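You operate a simulated robot arm through the tools that you are given. There is no shell and no other tool. Be economical: measure what you need, move in short steps, check, and stop when the job is done.

The job below is to be done with a simulated robot arm. You get a single attempt, and the scene is never put back.

Task
Divide the blue tote at groove 1, lid it and shut both latches.
Fine: one yellow divider, blue lid; both totes, the grey lid, strap and buckle stay as they are.

It is judged by the outcome, as a careful person would: the job done as asked, and still so three seconds after it is handed in. It fails if anything else is knocked over, pushed out of place, dropped, spilled or broken. Lids that push on must go on centred and level and be pressed home; caps that screw on are set level and turned clockwise until they are tight.

Robot
A 7-joint arm with a two-finger parallel gripper, fixed in place. Base frame: the origin is at the foot of the arm, x ahead of it, y to its left, z up; the work surface is at about z = 76. Units: cm, rad, N and s.
With the tool pointing down near the work surface it reaches from about 34 to 78 cm from the base axis. Its first joint turns from -2.897 to 2.897 rad. Payload 3.91 kg.
The tool frame sits at the grasp point between the pads (the TCP): z along the fingers, y along the line on which they close. The tips reach 3 cm beyond it. The gripper opens to 11 cm. The fingers are 2 cm wide and 1 cm thick; the gripper's body (4.8 by 11.2 cm) begins 5.5 cm behind the TCP.
Orientation is that of the tool frame in the base frame, as a unit quaternion [w, x, y, z]. With the fingers straight down and closing along the base's y, the tool's x points along the base's -x, its y along +y and its z along -z.

Tools
- The arm moves only by the tool apply_moves. Its arguments are lists of equal length, an entry for each row: "linear": the shift along the base's x, y, z in cm, a list of three; "rot": the turn, a rotation vector about the base's x, y, z in rad, a list of three; "hand": the gripper command, from -1 (shut) to 1 (fully open), values between in proportion. In form: {"linear": [[x, y, z], ...], "rot": [[ax, ay, az], ...], "hand": [hand, ...]}. A call has 1 to 8 rows; each row is the pose to reach, as a shift and turn from the pose commanded when the call began. A row lasts 0.2 s, in which the tool goes at most 5 cm and 0.15 rad; a call with a longer step from one row to the next is refused whole, and so is a gripper value outside its range. Where a pose cannot be reached the arm comes as near as it can. A force on the tool above 60 N (or 10 N above the force at the start of the call, whichever is more), or a blocked arm, ends the call early, and 0.2 s more pass. The fingers move at their own pace (about 15.3 cm/s each) and stop on an object; they squeeze with about 21 N. The grip force told is the motor's: it shows also when the fingers shut on nothing. Time passes only in rows, and 0.2 s behind the last, so rows that repeat a pose let the fingers close. The reply holds the time, the measured pose of the TCP, the force on the tool along the base axes, the opening and the grip force, in the units named above and with some noise, with the torque about the TCP (base axes, N m) and any sound that the robot's microphone picked up.
- Cameras (640 x 400 px; columns grow to the right, rows downward): "scene" is fixed at [22.95, -50.77, 155.03]; the picture's right is [0.89, -0.45, 0.00], its down [-0.40, -0.78, -0.48] and it looks along [0.22, 0.43, -0.88] (base axes); focal length 221 px, centre (320, 200). "wrist" rides on the gripper at [7.7, 0.7, -11.4] in the tool frame; the picture's right is [-0.09, 1.00, 0.00], its down [-0.80, -0.07, -0.59] and it looks along [-0.59, -0.05, 0.80] (tool axes); focal length 270 px, centre (320, 200). There is no depth. A picture from a camera that has moved, and an enlarged one, comes with that camera's place and axes in the base frame and with its lens. The place of the scene camera against the robot may be out by one fixed shift of up to 2.5 cm in any direction.
- get_image(camera): a new picture of that camera. The clock stands still meanwhile.
- move_column(by): slides the trunk up (or, below 0, down) by that many cm; the arm rides with it, the base frame stays. It gives what a move gives, with no picture.
- enlarge(camera, box): a new picture of the part [left, top, right, bottom] of that camera's present view, enlarged. The clock stands still meanwhile.
- close_job(): hands the job in; it is judged then, once.

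Go step by step. Nothing tells you positions but the pictures and the camera data: compare them with the known pose of the tool, close in by small moves and look again before you grip or let go. The budget is 120 turns and 68 pictures, counting those below and the enlarged ones. Unless the task says otherwise, let go and move clear before handing in, and close with one line.

The tools are called as a command line: name --argument value ..., lists and objects as JSON in quotes. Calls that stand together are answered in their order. apply_moves: Moves the arm, as the interface text tells. Its arguments: {"type":"object","properties":{"linear":{"type":"array"},"rot":{"type":"array"},"hand":{"type":"array"}},"required":["linear","rot","hand"]} The other tools are called the same way: move_column (by) slides the trunk up or down; get_image (camera) takes a picture; enlarge (camera, box) takes an enlarged picture of a part of a camera's view; close_job () hands the job in.

At the start:

```text
time: 0.0
tool_pos: [39.96, 10.06, 115.5]
tool_rot: [0.0, 0.0, 1.0, 0.0]
ft_force: [0.5, 0.8, 0.0]
moment: [0.03, 0.02, 0.01]
width: 11.0
grip_force: 0.1
trunk travel left (down, up): [-57.5, 3.5]
```

scene: 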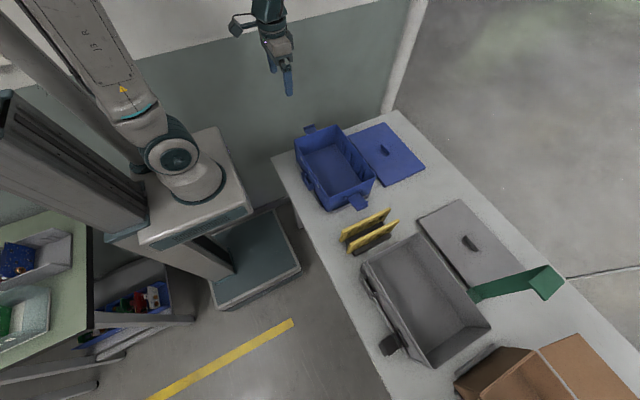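
wrist: 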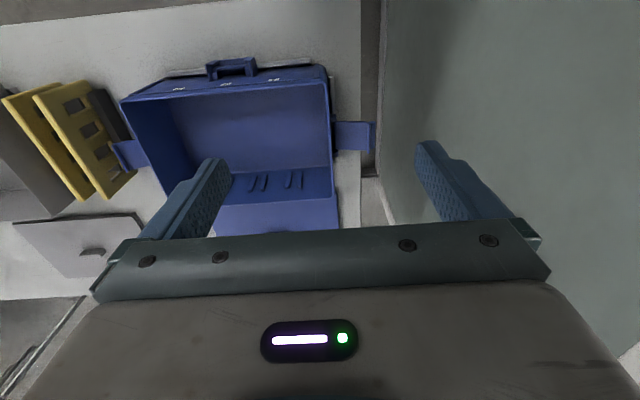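

I see the blue tote beside its lid, two yellow dividers standing in a rack, and the grey tote further on. I'll enlarge the views to get the details.

enlarge --camera "scene" --box '[270, 100, 430, 200]'

enlarge --camera "scene" --box '[320, 180, 480, 280]'

enlarge --camera "wrist" --box '[0, 40, 400, 290]'

```text
4.00 times, centred on (350, 150) of scene
camera zoom: at [22.95, -50.77, 155.03], right [0.89, -0.45, 0.0], down [-0.4, -0.78, -0.48], along [0.22, 0.43, -0.88], focal length 884 px, centre (200, 400)
```

zoom: 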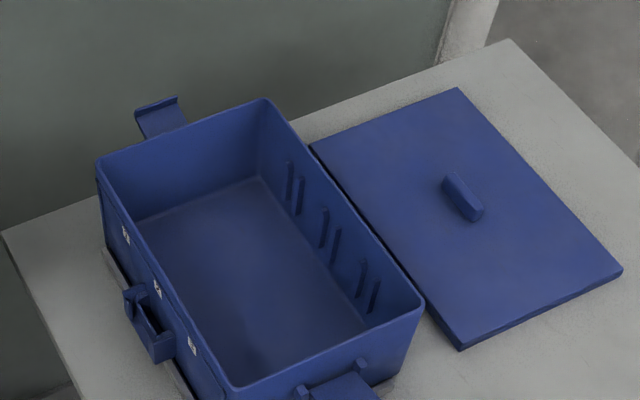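

```text
4.00 times, centred on (400, 230) of scene
camera zoom: at [22.95, -50.77, 155.03], right [0.89, -0.45, 0.0], down [-0.4, -0.78, -0.48], along [0.22, 0.43, -0.88], focal length 884 px, centre (0, 80)
```

zoom: 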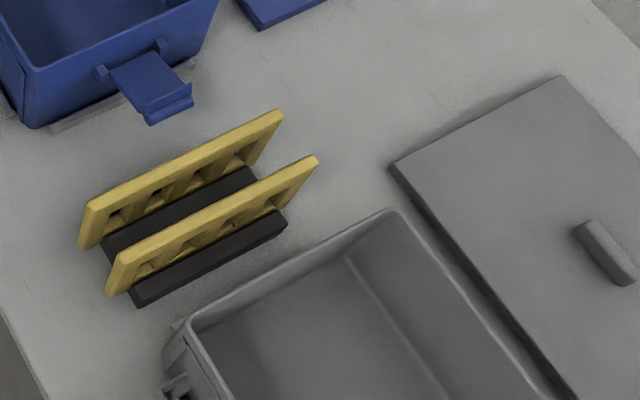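

```text
1.60 times, centred on (200, 165) of wrist
camera zoom: at [32.17, 10.82, 126.94], right [0.09, 1.0, 0.0], down [0.8, -0.07, 0.59], along [0.59, -0.05, -0.8], focal length 432 px, centre (512, 256)
```

zoom: 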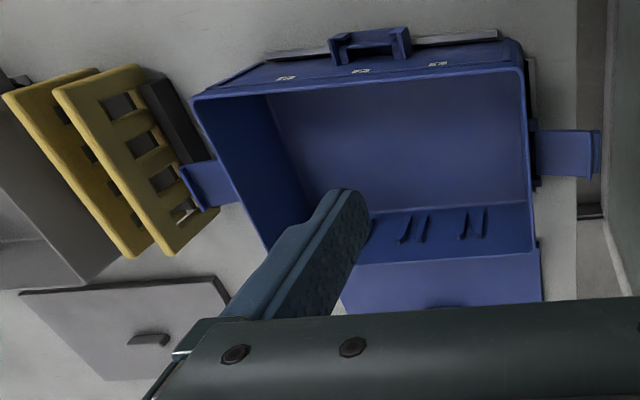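

The tote runs about 30 cm along y and 20 cm along x, with number plates on its near face. I'll read the plates next.

enlarge --camera "wrist" --box '[160, 60, 320, 160]'

enlarge --camera "scene" --box '[290, 145, 338, 195]'

```text
4.00 times, centred on (240, 110) of wrist
camera zoom: at [32.17, 10.82, 126.94], right [0.09, 1.0, 0.0], down [0.8, -0.07, 0.59], along [0.59, -0.05, -0.8], focal length 1081 px, centre (640, 560)
```

zoom: 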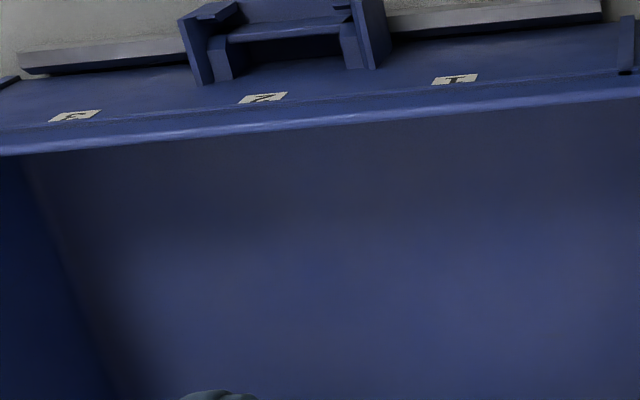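

```text
8.00 times, centred on (314, 170) of scene
camera zoom: at [22.95, -50.77, 155.03], right [0.89, -0.45, 0.0], down [-0.4, -0.78, -0.48], along [0.22, 0.43, -0.88], focal length 1769 px, centre (368, 440)
```

zoom: 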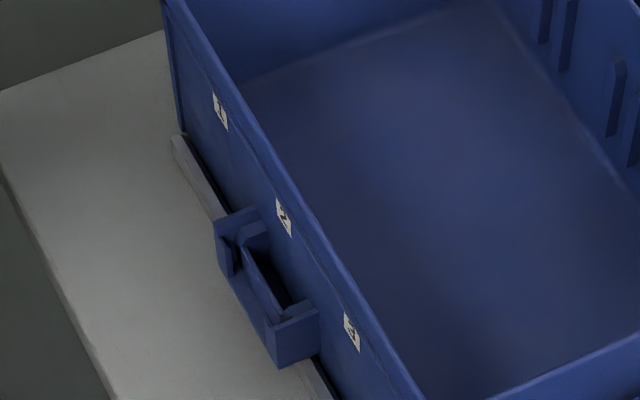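

Plate 1 marks the +y pair of grooves, at about y = 3.4. Next I move over to look straight down on the dividers.

apply_moves --linear '[[0, -5, 0], [0, -10, 0], [0, -15, 0], [0, -20, 0], [0, -25, 0], [0, -30, 0], [0, -35, 0], [0, -40, 0]]' --rot '[[0, 0, 0], [0, 0, 0], [0, 0, 0], [0, 0, 0], [0, 0, 0], [0, 0, 0], [0, 0, 0], [0, 0, 0]]' --hand '[1, 1, 1, 1, 1, 1, 1, 1]'

get_image --camera "wrist"

```text
time: 1.8
tool_pos: [39.76, -30.15, 115.38]
tool_rot: [0.001, -0.001, 1.0, 0.0]
ft_force: [-0.3, 0.3, -0.5]
moment: [0.02, -0.05, 0.0]
width: 10.99
grip_force: 0.0
trunk travel left (down, up): [-57.5, 3.5]
```

```text
60 pictures are left
camera wrist: at [32.07, -29.4, 126.84], right [0.09, 1.0, 0.0], down [0.8, -0.07, 0.59], along [0.59, -0.05, -0.8], focal length 270 px, centre (320, 200)
```

wrist: 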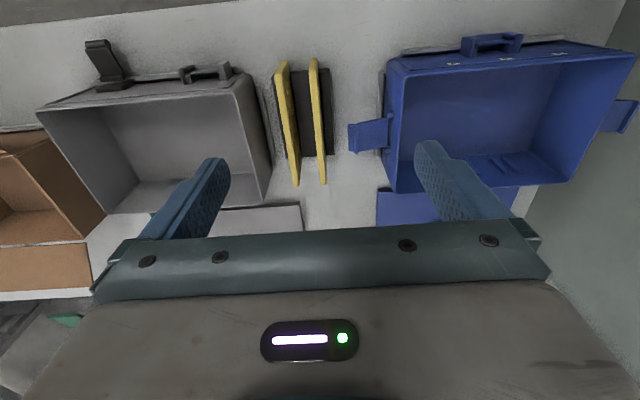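

enlarge --camera "wrist" --box '[220, 40, 400, 200]'

```text
2.50 times, centred on (310, 120) of wrist
camera zoom: at [32.07, -29.4, 126.84], right [0.09, 1.0, 0.0], down [0.8, -0.07, 0.59], along [0.59, -0.05, -0.8], focal length 676 px, centre (345, 400)
```

zoom: 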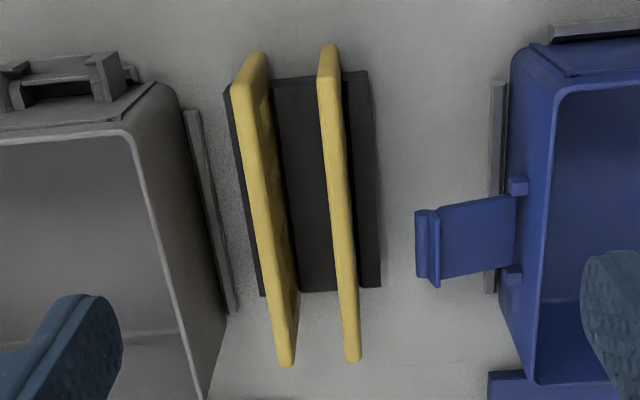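

The right-hand divider stands upright, with its top centre near (48, -31, 87). I'll go above it and look closely.

apply_moves --linear '[[2, -0.3, -4.4], [4, -0.6, -8.8], [6, -0.8, -13.2], [8, -1, -17], [8, -1, -20]]' --rot '[[0, 0, 0], [0, 0, 0], [0, 0, 0], [0, 0, 0], [0, 0, 0]]' --hand '[0, -0.36, -0.36, -0.36, -0.36]'

get_image --camera "wrist"

enlarge --camera "scene" --box '[320, 180, 480, 280]'

```text
time: 3.0
tool_pos: [47.64, -30.89, 95.47]
tool_rot: [0.0, 0.001, 1.0, 0.0]
ft_force: [-0.7, -0.3, -0.3]
moment: [0.01, -0.01, 0.02]
width: 3.54
grip_force: 0.1
trunk travel left (down, up): [-57.5, 3.5]
```

```text
58 pictures are left
camera wrist: at [39.99, -30.22, 106.92], right [0.09, 1.0, 0.0], down [0.8, -0.07, 0.59], along [0.59, -0.05, -0.8], focal length 270 px, centre (320, 200)
```

wrist: 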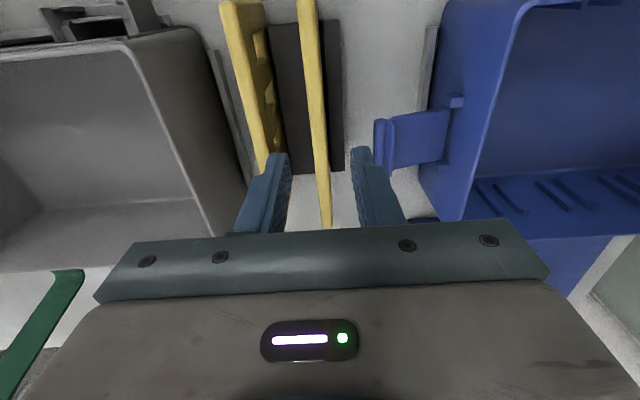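

```text
4.00 times, centred on (400, 230) of scene
camera zoom: at [22.95, -50.77, 155.03], right [0.89, -0.45, 0.0], down [-0.4, -0.78, -0.48], along [0.22, 0.43, -0.88], focal length 884 px, centre (0, 80)
```

zoom: 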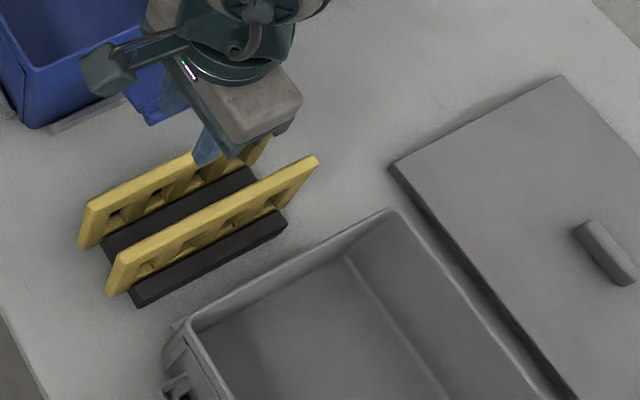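

The divider's top is at z ≈ 88.7, centred on (47.1, -30.9), and the fingers straddle it. I'll descend and grip it.

apply_moves --linear '[[-0.3, 0, -3], [-0.5, 0, -6], [-0.5, 0, -8], [-0.5, 0, -8], [-0.5, 0, -8], [-0.5, 0, -8]]' --rot '[[0, 0, 0], [0, 0, 0], [0, 0, 0], [0, 0, 0], [0, 0, 0], [0, 0, 0]]' --hand '[-0.36, -0.36, -0.36, -1, -1, -1]'

get_image --camera "wrist"

```text
time: 4.4
tool_pos: [47.18, -30.89, 87.32]
tool_rot: [0.0, 0.0, 1.0, 0.001]
ft_force: [2.0, -4.9, -2.0]
moment: [-0.44, -0.09, 0.01]
width: 1.16
grip_force: 21.0
trunk travel left (down, up): [-57.5, 3.5]
```

```text
56 pictures are left
camera wrist: at [39.45, -30.2, 98.8], right [0.09, 1.0, 0.0], down [0.8, -0.07, 0.59], along [0.59, -0.05, -0.8], focal length 270 px, centre (320, 200)
```

wrist: 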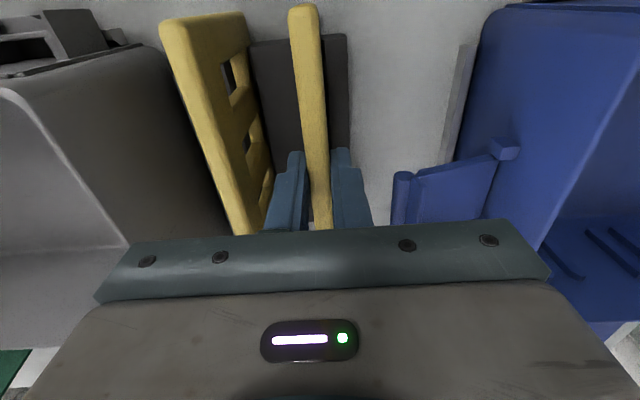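

The divider is gripped at a width of 1.16. I'll lift it straight up and check.

apply_moves --linear '[[0, 0, 1], [0, 0, 3], [0, 0, 6], [0, 0, 10], [0, 0, 14], [0, 0, 18], [0, 0, 18]]' --rot '[[0, 0, 0], [0, 0, 0], [0, 0, 0], [0, 0, 0], [0, 0, 0], [0, 0, 0], [0, 0, 0]]' --hand '[-1, -1, -1, -1, -1, -1, -1]'

get_image --camera "wrist"

enlarge --camera "scene" --box '[290, 120, 450, 280]'

```text
time: 6.0
tool_pos: [47.51, -31.14, 105.64]
tool_rot: [-0.001, 0.0, 1.0, 0.0]
ft_force: [0.3, 0.2, -0.2]
moment: [0.0, 0.0, 0.02]
width: 1.15
grip_force: 21.6
trunk travel left (down, up): [-57.5, 3.5]
```

```text
55 pictures are left
camera wrist: at [39.75, -30.32, 117.02], right [0.09, 1.0, 0.0], down [0.8, -0.07, 0.59], along [0.59, -0.05, -0.8], focal length 270 px, centre (320, 200)
```

wrist: 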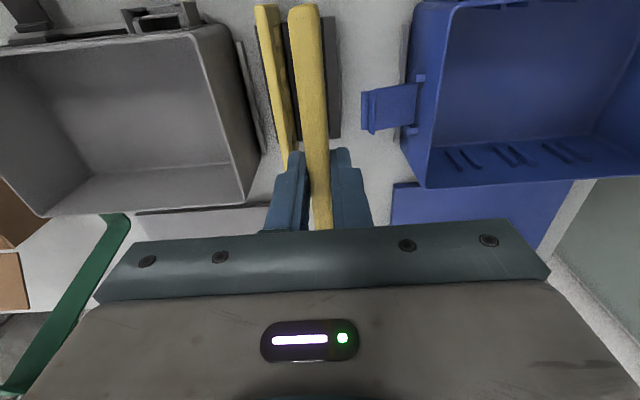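

```text
2.50 times, centred on (370, 200) of scene
camera zoom: at [22.95, -50.77, 155.03], right [0.89, -0.45, 0.0], down [-0.4, -0.78, -0.48], along [0.22, 0.43, -0.88], focal length 553 px, centre (195, 200)
```

zoom: 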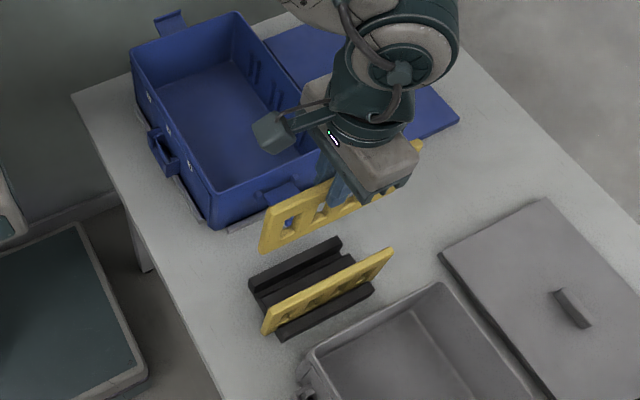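

The divider hangs level. The tote rim spans x 41–60 and y -18.2–11.2 at z ≈ 88.5, and groove 1 is at y ≈ 3.6. I'll carry the divider over it, staying high, and look.

apply_moves --linear '[[0, 4.9, 0], [0.5, 9.8, 0], [1, 14.7, 0], [1.5, 19.5, 0], [1.8, 24.3, 0], [1.8, 29.1, 0], [1.8, 33.9, 0], [1.8, 34.7, 0]]' --rot '[[0, 0, 0], [0, 0, 0], [0, 0, 0], [0, 0, 0], [0, 0, 0], [0, 0, 0], [0, 0, 0], [0, 0, 0]]' --hand '[-1, -1, -1, -1, -1, -1, -1, -1]'

get_image --camera "wrist"

enlarge --camera "scene" --box '[270, 80, 430, 200]'

```text
time: 7.8
tool_pos: [49.35, 3.84, 105.55]
tool_rot: [0.0, 0.001, 1.0, 0.0]
ft_force: [-1.0, -0.5, 0.0]
moment: [0.0, 0.01, -0.01]
width: 1.14
grip_force: 21.5
trunk travel left (down, up): [-57.5, 3.5]
```

```text
53 pictures are left
camera wrist: at [41.6, 4.57, 116.93], right [0.09, 1.0, 0.0], down [0.8, -0.07, 0.59], along [0.59, -0.05, -0.8], focal length 270 px, centre (320, 200)
```

wrist: 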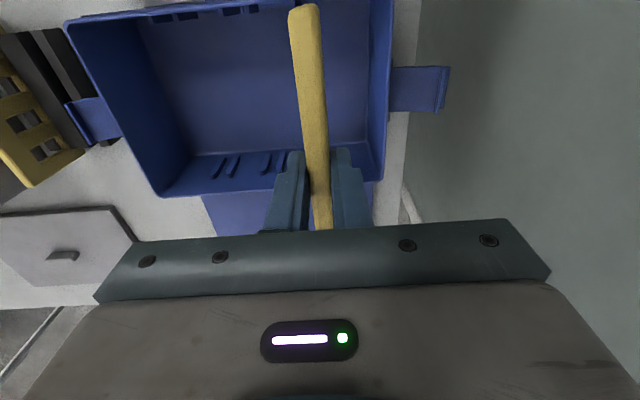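

```text
3.33 times, centred on (350, 140) of scene
camera zoom: at [22.95, -50.77, 155.03], right [0.89, -0.45, 0.0], down [-0.4, -0.78, -0.48], along [0.22, 0.43, -0.88], focal length 737 px, centre (220, 400)
```

zoom: 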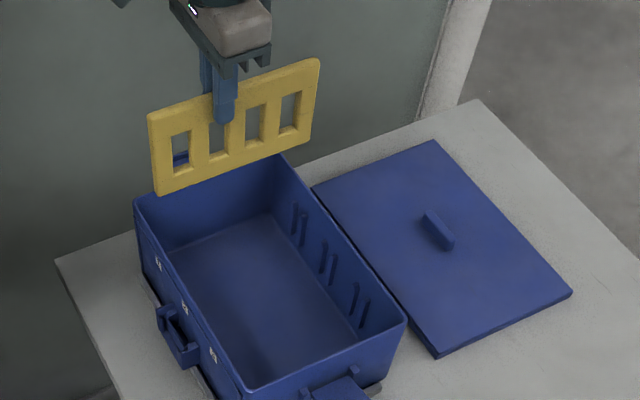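

Groove 1 is hidden behind the gripper. I'll shift to y ≈ -6, lower a little, and measure the grooves and rim up close.

apply_moves --linear '[[0, -4.9, -1], [0, -9.5, -4], [0, -9.5, -6], [0, -9.5, -6]]' --rot '[[0, 0, 0], [0, 0, 0], [0, 0, 0], [0, 0, 0]]' --hand '[-1, -1, -1, -1]'

get_image --camera "wrist"

enlarge --camera "wrist" --box '[320, 60, 560, 210]'

```text
refused: row 2 steps farther than a row can; nothing moved
```

```text
51 pictures are left
camera wrist: at [41.6, 4.57, 116.93], right [0.09, 1.0, 0.0], down [0.8, -0.07, 0.59], along [0.59, -0.05, -0.8], focal length 270 px, centre (320, 200)
```

wrist: 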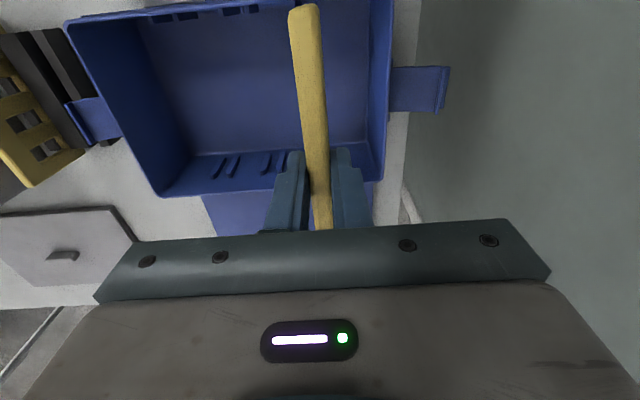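

```text
2.67 times, centred on (440, 135) of wrist
camera zoom: at [41.6, 4.57, 116.93], right [0.09, 1.0, 0.0], down [0.8, -0.07, 0.59], along [0.59, -0.05, -0.8], focal length 721 px, centre (0, 373)
```

zoom: 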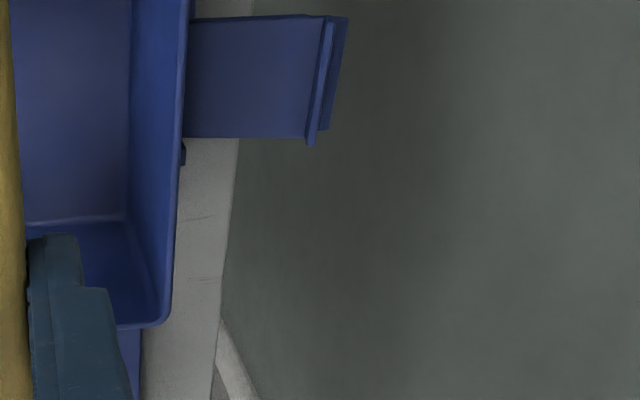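

The call was refused because one step was too long, so I'll redo it in smaller rows.

apply_moves --linear '[[0, -4.5, -1], [0, -8.5, -3], [0, -9.5, -6], [0, -9.5, -6]]' --rot '[[0, 0, 0], [0, 0, 0], [0, 0, 0], [0, 0, 0]]' --hand '[-1, -1, -1, -1]'

enlarge --camera "wrist" --box '[180, 0, 500, 200]'

enlarge --camera "wrist" --box '[340, 110, 500, 210]'

```text
time: 8.8
tool_pos: [49.2, -5.83, 99.22]
tool_rot: [0.0, 0.0, 1.0, 0.0]
ft_force: [0.3, 0.1, -0.8]
moment: [0.06, 0.03, 0.01]
width: 1.13
grip_force: 21.8
trunk travel left (down, up): [-57.5, 3.5]
```

```text
2.00 times, centred on (340, 100) of wrist
camera zoom: at [41.51, -5.01, 110.7], right [0.09, 1.0, 0.0], down [0.8, -0.07, 0.59], along [0.59, -0.05, -0.8], focal length 541 px, centre (280, 400)
```

zoom: 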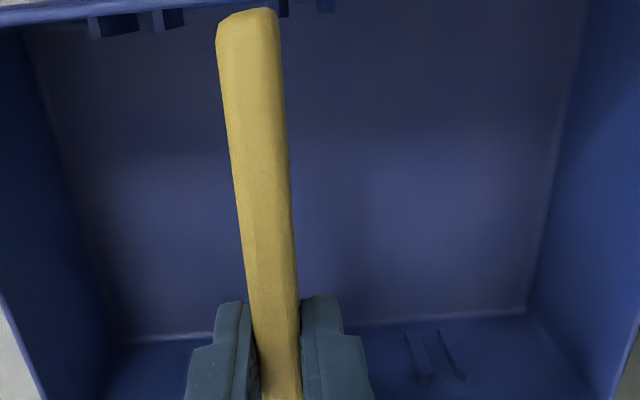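

```text
4.00 times, centred on (420, 160) of wrist
camera zoom: at [41.51, -5.01, 110.7], right [0.09, 1.0, 0.0], down [0.8, -0.07, 0.59], along [0.59, -0.05, -0.8], focal length 1081 px, centre (-80, 360)
```

zoom: 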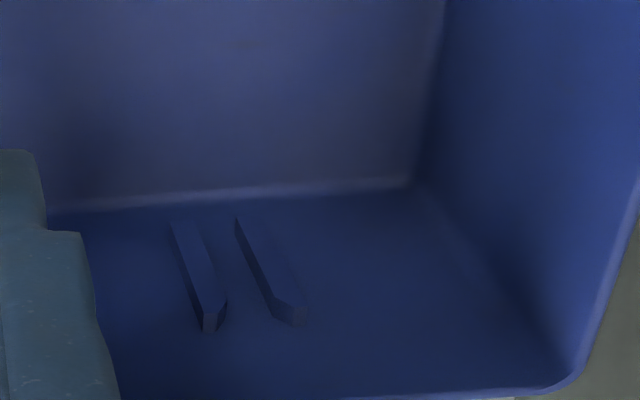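

Groove 1 works out at y ≈ 2.9, with the tote interior spanning x 41.5–60.2. I'll move over it at the same height and compare the divider's near end with the near ribs.

apply_moves --linear '[[0.2, 4.3, 0], [0.4, 8.6, 0], [0.4, 8.6, -2.5], [0.4, 8.6, -2.5]]' --rot '[[0, 0, 0], [0, 0, 0], [0, 0, 0], [0, 0, 0]]' --hand '[-1, -1, -1, -1]'

enlarge --camera "wrist" --box '[220, 0, 420, 125]'

enlarge --camera "scene" --box '[280, 90, 400, 180]'

```text
time: 9.8
tool_pos: [49.56, 2.92, 97.19]
tool_rot: [0.0, 0.0, 1.0, 0.0]
ft_force: [-1.1, 0.4, 5.7]
moment: [0.04, -0.61, 0.06]
width: 1.17
grip_force: 21.0
trunk travel left (down, up): [-57.5, 3.5]
```

```text
3.20 times, centred on (320, 62) of wrist
camera zoom: at [41.83, 3.6, 108.42], right [0.09, 1.0, 0.0], down [0.8, -0.07, 0.6], along [0.59, -0.05, -0.8], focal length 865 px, centre (320, 640)
```

zoom: 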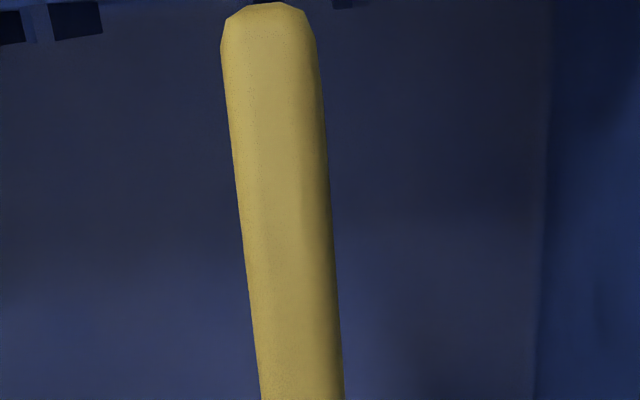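

```text
4.44 times, centred on (340, 135) of scene
camera zoom: at [22.95, -50.77, 155.03], right [0.89, -0.45, 0.0], down [-0.4, -0.78, -0.48], along [0.22, 0.43, -0.88], focal length 983 px, centre (231, 489)
```

zoom: 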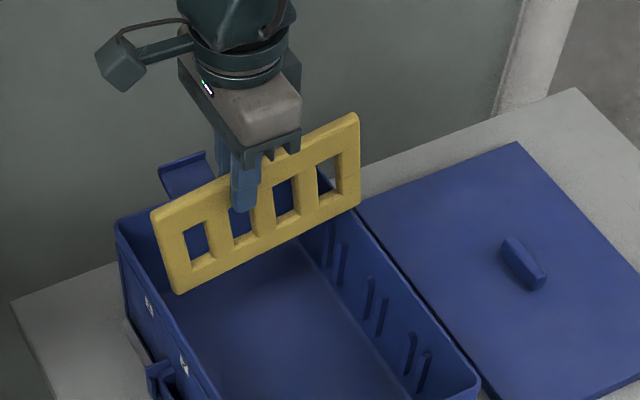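

There's 5.7 N of upward force with a moment that puts the contact at the far end (x ≈ +10), so the divider is touching the far rim. I'll back off and shift slightly toward the robot.

apply_moves --linear '[[0, 0, 1], [-0.35, 0, 1], [-0.35, 0, 1]]' --rot '[[0, 0, 0], [0, 0, 0], [0, 0, 0]]' --hand '[-1, -1, -1]'

enlarge --camera "wrist" --box '[240, 0, 400, 100]'

enlarge --camera "scene" --box '[295, 105, 375, 155]'

```text
time: 10.6
tool_pos: [49.23, 2.94, 97.99]
tool_rot: [0.0, -0.001, 1.0, 0.0]
ft_force: [0.0, -0.4, -0.5]
moment: [0.06, 0.02, -0.02]
width: 1.14
grip_force: 20.8
trunk travel left (down, up): [-57.5, 3.5]
```

```text
4.00 times, centred on (320, 50) of wrist
camera zoom: at [41.49, 3.66, 109.38], right [0.09, 1.0, 0.0], down [0.8, -0.07, 0.59], along [0.59, -0.05, -0.8], focal length 1081 px, centre (320, 800)
```

zoom: 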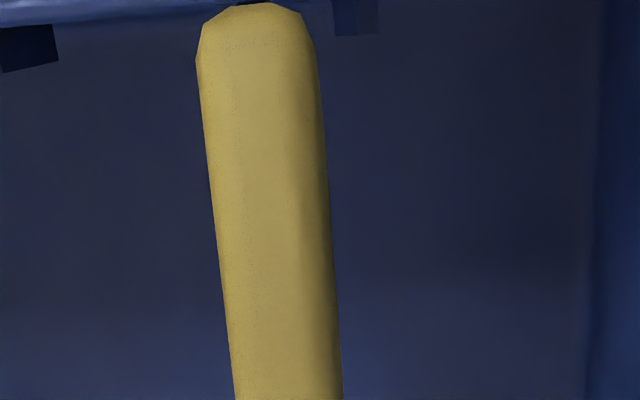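

```text
8.00 times, centred on (335, 130) of scene
camera zoom: at [22.95, -50.77, 155.03], right [0.89, -0.45, 0.0], down [-0.4, -0.78, -0.48], along [0.22, 0.43, -0.88], focal length 1769 px, centre (200, 760)
```

zoom: 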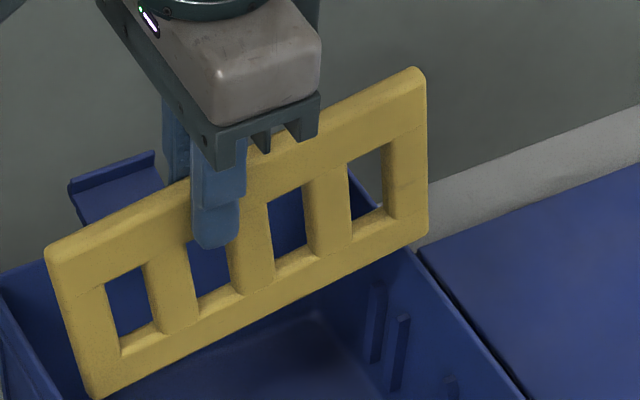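

The near ribs suggest shifting about 0.12 cm in +y. I'll do that and lower gently past the rim.

apply_moves --linear '[[0, 0.12, -0.4], [0, 0.12, -0.9], [0, 0.12, -1.4], [0, 0.12, -1.9], [0, 0.12, -2.4], [0, 0.12, -2.9]]' --rot '[[0, 0, 0], [0, 0, 0], [0, 0, 0], [0, 0, 0], [0, 0, 0], [0, 0, 0]]' --hand '[-1, -1, -1, -1, -1, -1]'

enlarge --camera "wrist" --box '[240, 0, 400, 100]'

enlarge --camera "scene" --box '[295, 115, 375, 165]'

```text
time: 12.0
tool_pos: [49.13, 2.97, 94.99]
tool_rot: [-0.001, 0.0, 1.0, 0.0]
ft_force: [-5.0, 1.0, 5.5]
moment: [0.03, -0.38, 0.03]
width: 1.14
grip_force: 21.3
trunk travel left (down, up): [-57.5, 3.5]
```

```text
4.00 times, centred on (320, 50) of wrist
camera zoom: at [41.39, 3.72, 106.48], right [0.09, 1.0, 0.0], down [0.8, -0.07, 0.59], along [0.59, -0.05, -0.8], focal length 1081 px, centre (320, 800)
```

zoom: 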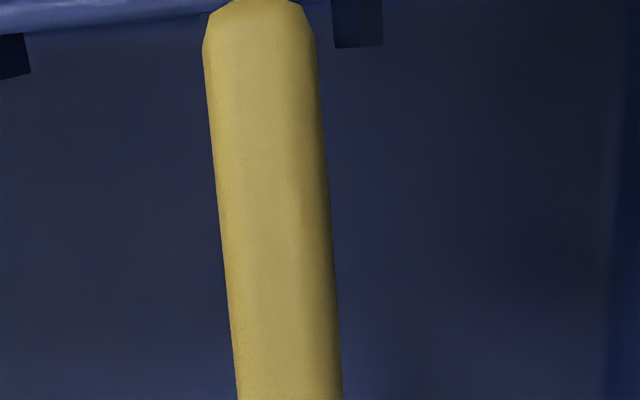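

```text
8.00 times, centred on (335, 140) of scene
camera zoom: at [22.95, -50.77, 155.03], right [0.89, -0.45, 0.0], down [-0.4, -0.78, -0.48], along [0.22, 0.43, -0.88], focal length 1769 px, centre (200, 680)
```

zoom: 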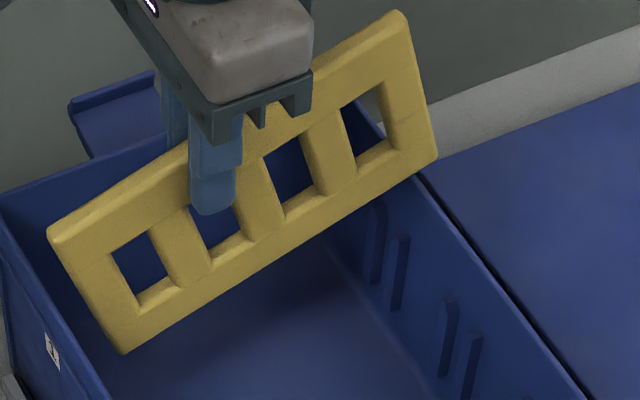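

The far end caught on the rim and the divider pitched in the grip. I'll lift clear and measure the tilt.

apply_moves --linear '[[0, 0, 1], [0, 0, 3], [0, 0, 5], [0, 0, 5]]' --rot '[[0, 0, 0], [0, 0, 0], [0, 0, 0], [0, 0, 0]]' --hand '[-1, -1, -1, -1]'

enlarge --camera "scene" --box '[295, 95, 375, 145]'

get_image --camera "wrist"

```text
time: 13.0
tool_pos: [49.15, 2.98, 100.1]
tool_rot: [0.0, 0.0, 1.0, 0.0]
ft_force: [-1.0, 0.9, -0.9]
moment: [-0.02, 0.06, -0.03]
width: 1.12
grip_force: 20.6
trunk travel left (down, up): [-57.5, 3.5]
```

```text
8.00 times, centred on (335, 120) of scene
camera zoom: at [22.95, -50.77, 155.03], right [0.89, -0.45, 0.0], down [-0.4, -0.78, -0.48], along [0.22, 0.43, -0.88], focal length 1769 px, centre (200, 840)
```

zoom: 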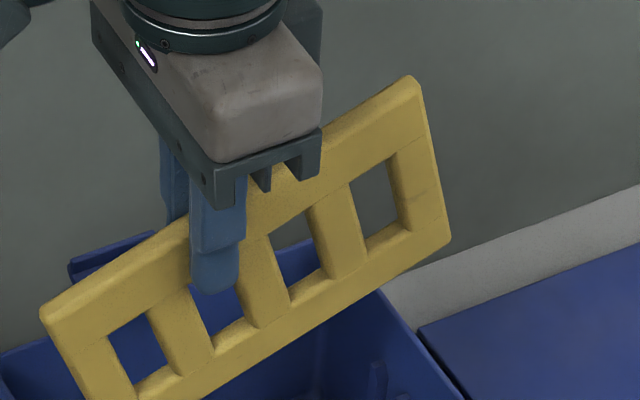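

```text
40 pictures are left
camera wrist: at [41.46, 3.72, 111.39], right [0.09, 1.0, 0.0], down [0.8, -0.07, 0.59], along [0.59, -0.05, -0.8], focal length 270 px, centre (320, 200)
```

wrist: 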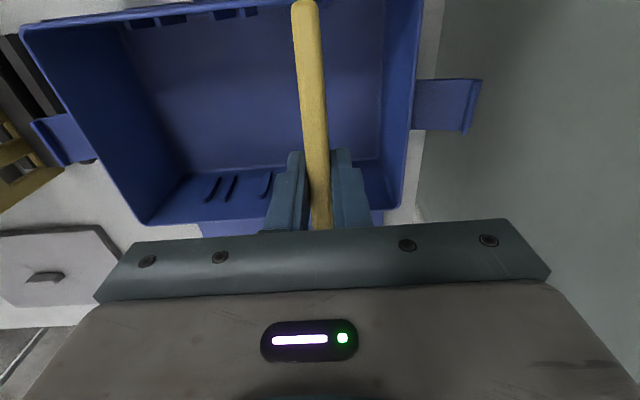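

The scene view gives a pitch of about 0.285 rad relative to the gripper. I'll tilt the tool about +y by that much to level the divider, then check.

apply_moves --linear '[[0, 0, 1], [0, 0, 1], [0, 0, 1]]' --rot '[[0, 0.14, 0], [0, 0.28, 0], [0, 0.28, 0]]' --hand '[-1, -1, -1]'

enlarge --camera "scene" --box '[285, 95, 385, 165]'

get_image --camera "wrist"

```text
time: 13.8
tool_pos: [49.33, 3.15, 101.04]
tool_rot: [-0.14, -0.001, 0.99, -0.001]
ft_force: [-0.2, -0.4, -0.8]
moment: [0.0, -0.02, -0.03]
width: 1.16
grip_force: 20.8
trunk travel left (down, up): [-57.5, 3.5]
```

```text
5.71 times, centred on (335, 130) of scene
camera zoom: at [22.95, -50.77, 155.03], right [0.89, -0.45, 0.0], down [-0.4, -0.78, -0.48], along [0.22, 0.43, -0.88], focal length 1263 px, centre (234, 600)
```

zoom: 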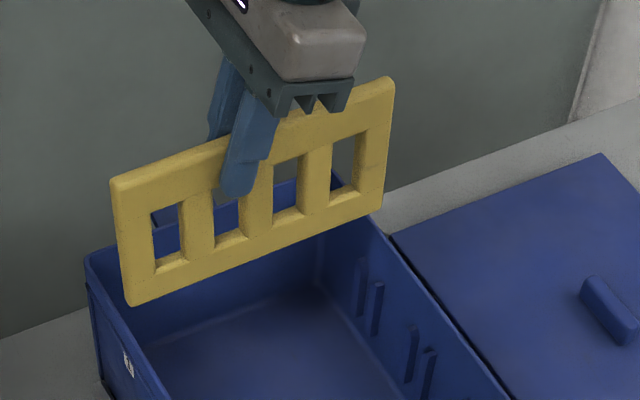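

```text
38 pictures are left
camera wrist: at [45.01, 3.79, 114.13], right [0.08, 1.0, -0.02], down [0.93, -0.07, 0.35], along [0.35, -0.05, -0.94], focal length 270 px, centre (320, 200)
```

wrist: 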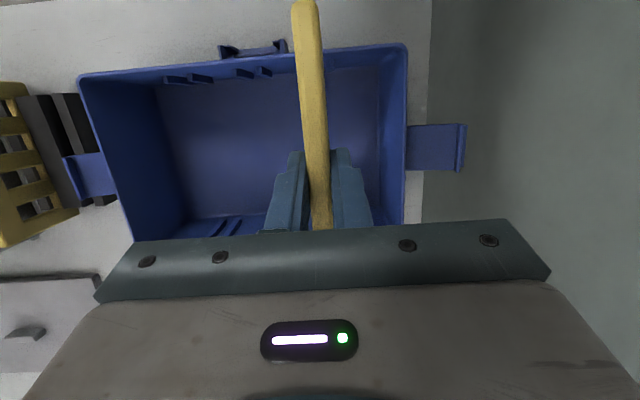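

The divider is nearly level; comparing with the first carry picture, another 0.04 rad is needed. I'll add that, shift -0.2 in x, and go down to rim height while checking forces.

apply_moves --linear '[[-0.2, 0, -1.5], [-0.2, 0, -3], [-0.2, 0, -3.6], [-0.2, 0, -4.0], [-0.2, 0, -4.3]]' --rot '[[0, 0.04, 0], [0, 0.04, 0], [0, 0.04, 0], [0, 0.04, 0], [0, 0.04, 0]]' --hand '[-1, -1, -1, -1, -1]'

enlarge --camera "scene" --box '[290, 100, 386, 160]'

```text
time: 15.0
tool_pos: [49.14, 3.02, 96.82]
tool_rot: [-0.159, 0.0, 0.987, 0.0]
ft_force: [5.2, 0.2, 9.5]
moment: [0.04, 0.39, -0.03]
width: 1.17
grip_force: 21.4
trunk travel left (down, up): [-57.5, 3.5]
```

```text
6.67 times, centred on (338, 130) of scene
camera zoom: at [22.95, -50.77, 155.03], right [0.89, -0.45, 0.0], down [-0.4, -0.78, -0.48], along [0.22, 0.43, -0.88], focal length 1474 px, centre (200, 667)
```

zoom: 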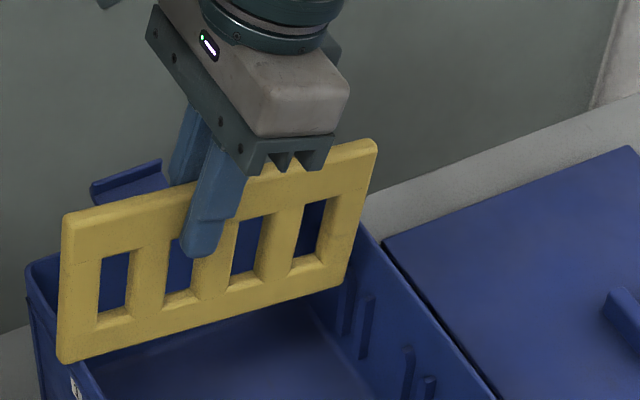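

Now the near end touched, which brackets the right x at about 49.35, and the divider tipped back by 0.12 rad. I'll lift, undo the 0.12 rad, and re-centre.

apply_moves --linear '[[0, 0, 1], [0.1, 0, 2], [0.2, 0, 2], [0.2, 0, 2]]' --rot '[[0, 0, 0], [0, -0.06, 0], [0, -0.12, 0], [0, -0.12, 0]]' --hand '[-1, -1, -1, -1]'

enlarge --camera "scene" --box '[290, 100, 386, 160]'

get_image --camera "wrist"

```text
time: 16.0
tool_pos: [49.33, 3.12, 98.77]
tool_rot: [-0.099, 0.0, 0.995, -0.001]
ft_force: [-0.4, -0.2, -0.9]
moment: [0.02, 0.01, -0.01]
width: 1.15
grip_force: 21.3
trunk travel left (down, up): [-57.5, 3.5]
```

```text
6.67 times, centred on (338, 130) of scene
camera zoom: at [22.95, -50.77, 155.03], right [0.89, -0.45, 0.0], down [-0.4, -0.78, -0.48], along [0.22, 0.43, -0.88], focal length 1474 px, centre (200, 667)
```

zoom: 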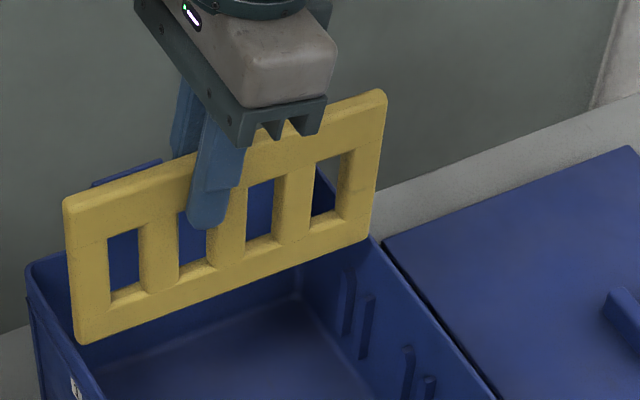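

```text
35 pictures are left
camera wrist: at [43.97, 3.77, 111.47], right [0.09, 1.0, -0.02], down [0.9, -0.07, 0.42], along [0.42, -0.05, -0.91], focal length 270 px, centre (320, 200)
```

wrist: 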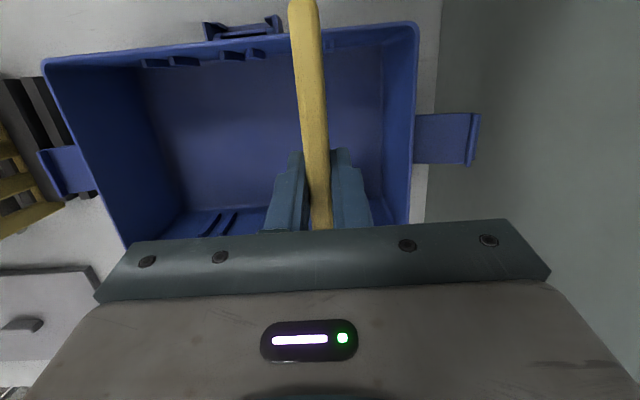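

It's level again. I'll descend in fine steps, watching the moment.

apply_moves --linear '[[0, 0, -0.7], [0, 0, -1.2], [0, 0, -1.6], [0, 0, -1.8]]' --rot '[[0, 0, 0], [0, 0, 0], [0, 0, 0], [0, 0, 0]]' --hand '[-1, -1, -1, -1]'

```text
time: 17.0
tool_pos: [49.21, 3.02, 97.03]
tool_rot: [-0.099, -0.001, 0.995, 0.0]
ft_force: [4.7, 0.6, 10.4]
moment: [0.01, 0.43, 0.03]
width: 1.19
grip_force: 21.1
trunk travel left (down, up): [-57.5, 3.5]
```

The near end is still touching. I'll lift 0.8, shift +0.35, and look.

apply_moves --linear '[[0, 0, 0.8], [0.35, 0, 0.8], [0.35, 0, 0.8]]' --rot '[[0, 0, 0], [0, 0, 0], [0, 0, 0]]' --hand '[-1, -1, -1]'

enlarge --camera "scene" --box '[290, 110, 386, 170]'

```text
time: 17.8
tool_pos: [49.57, 3.0, 97.82]
tool_rot: [-0.1, 0.0, 0.995, -0.001]
ft_force: [0.6, 0.0, 0.3]
moment: [-0.01, 0.01, -0.03]
width: 1.14
grip_force: 21.2
trunk travel left (down, up): [-57.5, 3.5]
```

```text
6.67 times, centred on (338, 140) of scene
camera zoom: at [22.95, -50.77, 155.03], right [0.89, -0.45, 0.0], down [-0.4, -0.78, -0.48], along [0.22, 0.43, -0.88], focal length 1474 px, centre (200, 600)
```

zoom: 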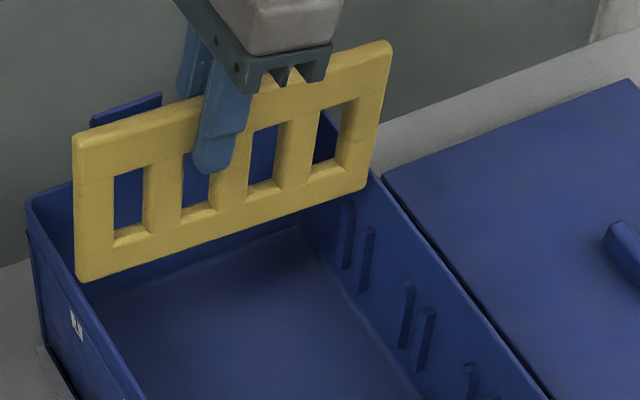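

The divider tipped by about 0.055 rad, so I'll undo that and try the descent here.

apply_moves --linear '[[0, 0, 0.3], [0, 0, 0.3], [0, 0, -0.2], [0, 0, -0.5], [0, 0, -0.8]]' --rot '[[0, -0.055, 0], [0, -0.055, 0], [0, -0.055, 0], [0, -0.055, 0], [0, -0.055, 0]]' --hand '[-1, -1, -1, -1, -1]'

```text
time: 19.0
tool_pos: [49.66, 3.03, 97.17]
tool_rot: [-0.072, -0.001, 0.997, -0.001]
ft_force: [-1.2, -0.3, 5.6]
moment: [-0.04, -0.57, -0.03]
width: 1.18
grip_force: 21.5
trunk travel left (down, up): [-57.5, 3.5]
```

Now it's a light far contact, so x lies between 49.3 and 49.6. I'll lift slightly, remove the 0.03 rad tip, and try 49.45.

apply_moves --linear '[[0, 0, 0.6], [-0.17, 0, 0.8], [-0.17, 0, 0.8], [-0.17, 0, 0.3], [-0.17, 0, 0.0], [-0.17, 0, -0.2]]' --rot '[[0, 0, 0], [0, 0.03, 0], [0, 0.03, 0], [0, 0.03, 0], [0, 0.03, 0], [0, 0.03, 0]]' --hand '[-1, -1, -1, -1, -1, -1]'

```text
time: 20.4
tool_pos: [49.54, 2.95, 96.84]
tool_rot: [-0.087, 0.0, 0.996, -0.001]
ft_force: [0.0, -0.3, -0.8]
moment: [-0.01, 0.0, -0.01]
width: 1.15
grip_force: 20.9
trunk travel left (down, up): [-57.5, 3.5]
```

There's no force at 96.84, so it seems to be clearing the rim. I'll continue down slowly.

apply_moves --linear '[[0, 0, -0.3], [0, 0, -0.6], [0, 0, -0.9], [0, 0, -1.2]]' --rot '[[0, 0, 0], [0, 0, 0], [0, 0, 0], [0, 0, 0]]' --hand '[-1, -1, -1, -1]'

enlarge --camera "scene" --box '[290, 110, 386, 170]'

enlarge --camera "wrist" --box '[220, 0, 420, 125]'

```text
time: 21.4
tool_pos: [49.42, 3.01, 95.64]
tool_rot: [-0.087, 0.0, 0.996, 0.0]
ft_force: [-0.7, -0.6, -1.1]
moment: [-0.01, 0.04, -0.01]
width: 1.16
grip_force: 21.6
trunk travel left (down, up): [-57.5, 3.5]
```

```text
6.67 times, centred on (338, 140) of scene
camera zoom: at [22.95, -50.77, 155.03], right [0.89, -0.45, 0.0], down [-0.4, -0.78, -0.48], along [0.22, 0.43, -0.88], focal length 1474 px, centre (200, 600)
```

zoom: 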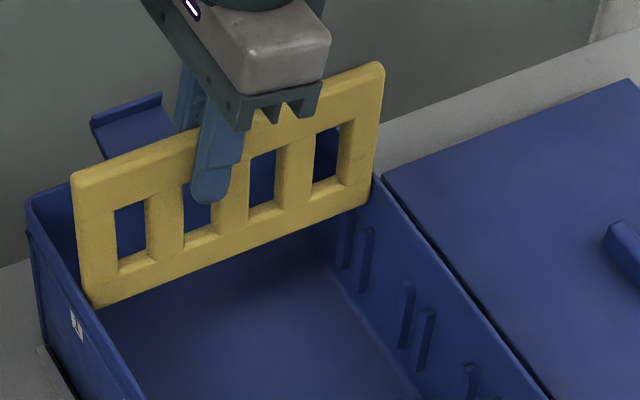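

```text
3.20 times, centred on (320, 62) of wrist
camera zoom: at [43.8, 3.73, 108.24], right [0.09, 1.0, -0.02], down [0.89, -0.07, 0.45], along [0.44, -0.05, -0.89], focal length 865 px, centre (320, 640)
```

zoom: 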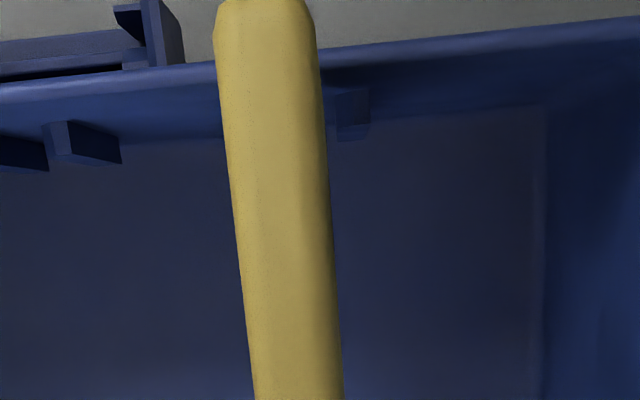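

The divider is inside the rim and level. I'll nudge +0.08 in y with a tiny yaw, then descend onto the ribs in small steps.

apply_moves --linear '[[0, 0.08, -0.3], [0, 0.08, -0.7], [0, 0.08, -1.1], [0, 0.08, -1.5], [0, 0.08, -1.9], [0, 0.08, -2.3]]' --rot '[[0, 0, -0.007], [0, 0, -0.007], [0, 0, -0.007], [0, 0, -0.007], [0, 0, -0.007], [0, 0, -0.007]]' --hand '[-1, -1, -1, -1, -1, -1]'

```text
time: 22.8
tool_pos: [49.47, 3.08, 93.39]
tool_rot: [-0.088, 0.004, 0.996, 0.0]
ft_force: [0.1, 1.5, -0.7]
moment: [0.09, 0.0, 0.09]
width: 1.13
grip_force: 20.1
trunk travel left (down, up): [-57.5, 3.5]
```

A small side force suggests it's entering the groove. Continuing down.

apply_moves --linear '[[0, 0, -0.4], [0, 0, -0.8], [0, 0, -1.2], [0, 0, -1.6]]' --rot '[[0, 0, 0], [0, 0, 0], [0, 0, 0], [0, 0, 0]]' --hand '[-1, -1, -1, -1]'

enlarge --camera "scene" --box '[290, 110, 386, 170]'

enlarge --camera "wrist" --box '[220, 0, 420, 125]'

```text
time: 23.8
tool_pos: [49.31, 3.22, 91.79]
tool_rot: [-0.087, 0.004, 0.996, 0.001]
ft_force: [-0.5, 1.9, -0.5]
moment: [0.05, -0.01, 0.06]
width: 1.17
grip_force: 21.4
trunk travel left (down, up): [-57.5, 3.5]
```

```text
6.67 times, centred on (338, 140) of scene
camera zoom: at [22.95, -50.77, 155.03], right [0.89, -0.45, 0.0], down [-0.4, -0.78, -0.48], along [0.22, 0.43, -0.88], focal length 1474 px, centre (200, 600)
```

zoom: 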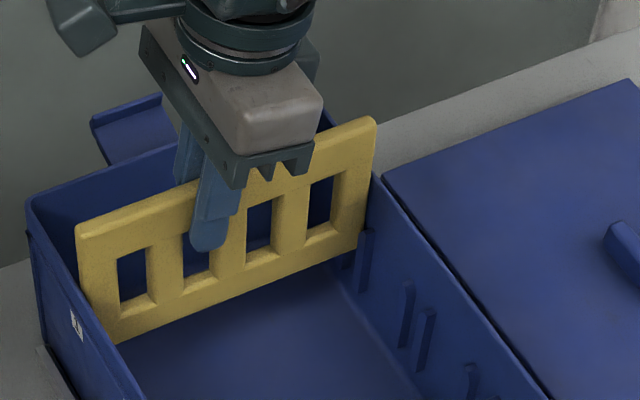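

```text
3.20 times, centred on (320, 62) of wrist
camera zoom: at [43.79, 3.88, 104.28], right [0.09, 1.0, -0.02], down [0.89, -0.08, 0.45], along [0.44, -0.06, -0.89], focal length 865 px, centre (320, 640)
```

zoom: 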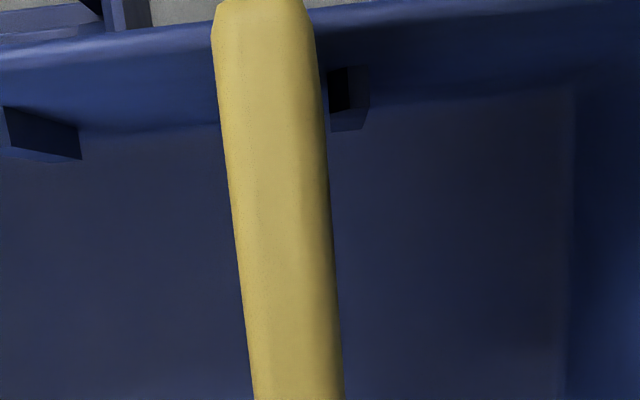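

The far end sits between the groove 1 ribs. I'll keep lowering toward the floor.

apply_moves --linear '[[0, 0, -0.5], [0, 0, -1.0], [0, 0, -1.5], [0, 0, -2.0], [0, 0, -2.5], [0, 0, -3.0], [0, 0, -3.5], [0, 0, -4]]' --rot '[[0, 0, 0], [0, 0, 0], [0, 0, 0], [0, 0, 0], [0, 0, 0], [0, 0, 0], [0, 0, 0], [0, 0, 0]]' --hand '[-1, -1, -1, -1, -1, -1, -1, -1]'

```text
time: 25.6
tool_pos: [49.37, 3.05, 87.7]
tool_rot: [-0.088, 0.004, 0.996, 0.0]
ft_force: [-0.3, 1.2, -1.1]
moment: [0.01, 0.04, 0.1]
width: 1.14
grip_force: 20.7
trunk travel left (down, up): [-57.5, 3.5]
```

apply_moves --linear '[[0, 0, -0.4], [0, 0, -0.8], [0, 0, -1.2], [0, 0, -1.6], [0, 0, -2.0]]' --rot '[[0, 0, 0], [0, 0, 0], [0, 0, 0], [0, 0, 0], [0, 0, 0]]' --hand '[-1, -1, -1, -1, -1]'

enlarge --camera "scene" --box '[290, 110, 386, 170]'

```text
time: 26.8
tool_pos: [49.39, 3.04, 85.71]
tool_rot: [-0.086, 0.003, 0.996, 0.001]
ft_force: [0.5, 1.7, 16.2]
moment: [0.1, -0.03, 0.32]
width: 1.17
grip_force: 21.2
trunk travel left (down, up): [-57.5, 3.5]
```

```text
6.67 times, centred on (338, 140) of scene
camera zoom: at [22.95, -50.77, 155.03], right [0.89, -0.45, 0.0], down [-0.4, -0.78, -0.48], along [0.22, 0.43, -0.88], focal length 1474 px, centre (200, 600)
```

zoom: 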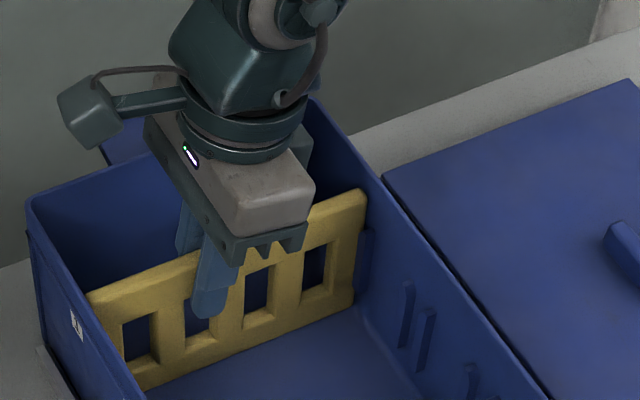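

It's on the floor of the tote with 16 N. I'll open the gripper, withdraw upward and restore the tool to vertical.

apply_moves --linear '[[0, 0, 0], [0, 0, 0], [0, 0, 0], [0, 0, 2], [0, 0, 6], [0, 0, 11], [0, 0, 15], [0, 0, 19]]' --rot '[[0, 0, 0], [0, 0, 0], [0, 0, 0], [0, 0, 0], [0, 0, 0], [0, -0.05, 0.003], [0, -0.11, 0.005], [0, -0.175, 0.007]]' --hand '[-0.6, -0.6, -0.6, -0.5, -0.5, -0.5, -0.5, -0.5]'

enlarge --camera "scene" --box '[280, 110, 440, 210]'

get_image --camera "wrist"

```text
time: 28.6
tool_pos: [49.25, 3.0, 104.77]
tool_rot: [0.0, 0.001, 1.0, -0.001]
ft_force: [-0.1, -0.2, 0.0]
moment: [-0.01, 0.01, 0.01]
width: 2.74
grip_force: 0.1
trunk travel left (down, up): [-57.5, 3.5]
```

```text
4.00 times, centred on (360, 160) of scene
camera zoom: at [22.95, -50.77, 155.03], right [0.89, -0.45, 0.0], down [-0.4, -0.78, -0.48], along [0.22, 0.43, -0.88], focal length 884 px, centre (160, 360)
```

zoom: 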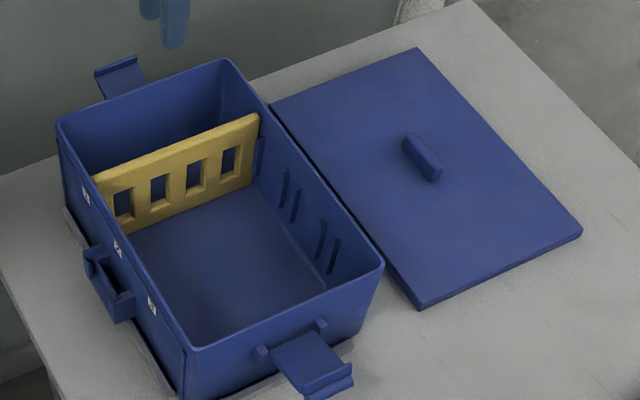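

```text
27 pictures are left
camera wrist: at [41.52, 3.69, 116.18], right [0.09, 1.0, 0.0], down [0.8, -0.07, 0.6], along [0.59, -0.05, -0.8], focal length 270 px, centre (320, 200)
```

wrist: 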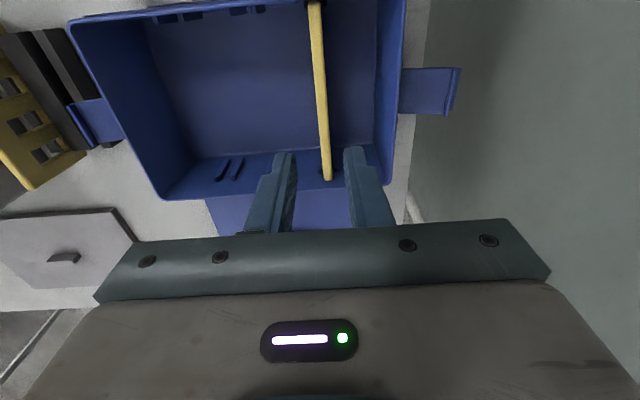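

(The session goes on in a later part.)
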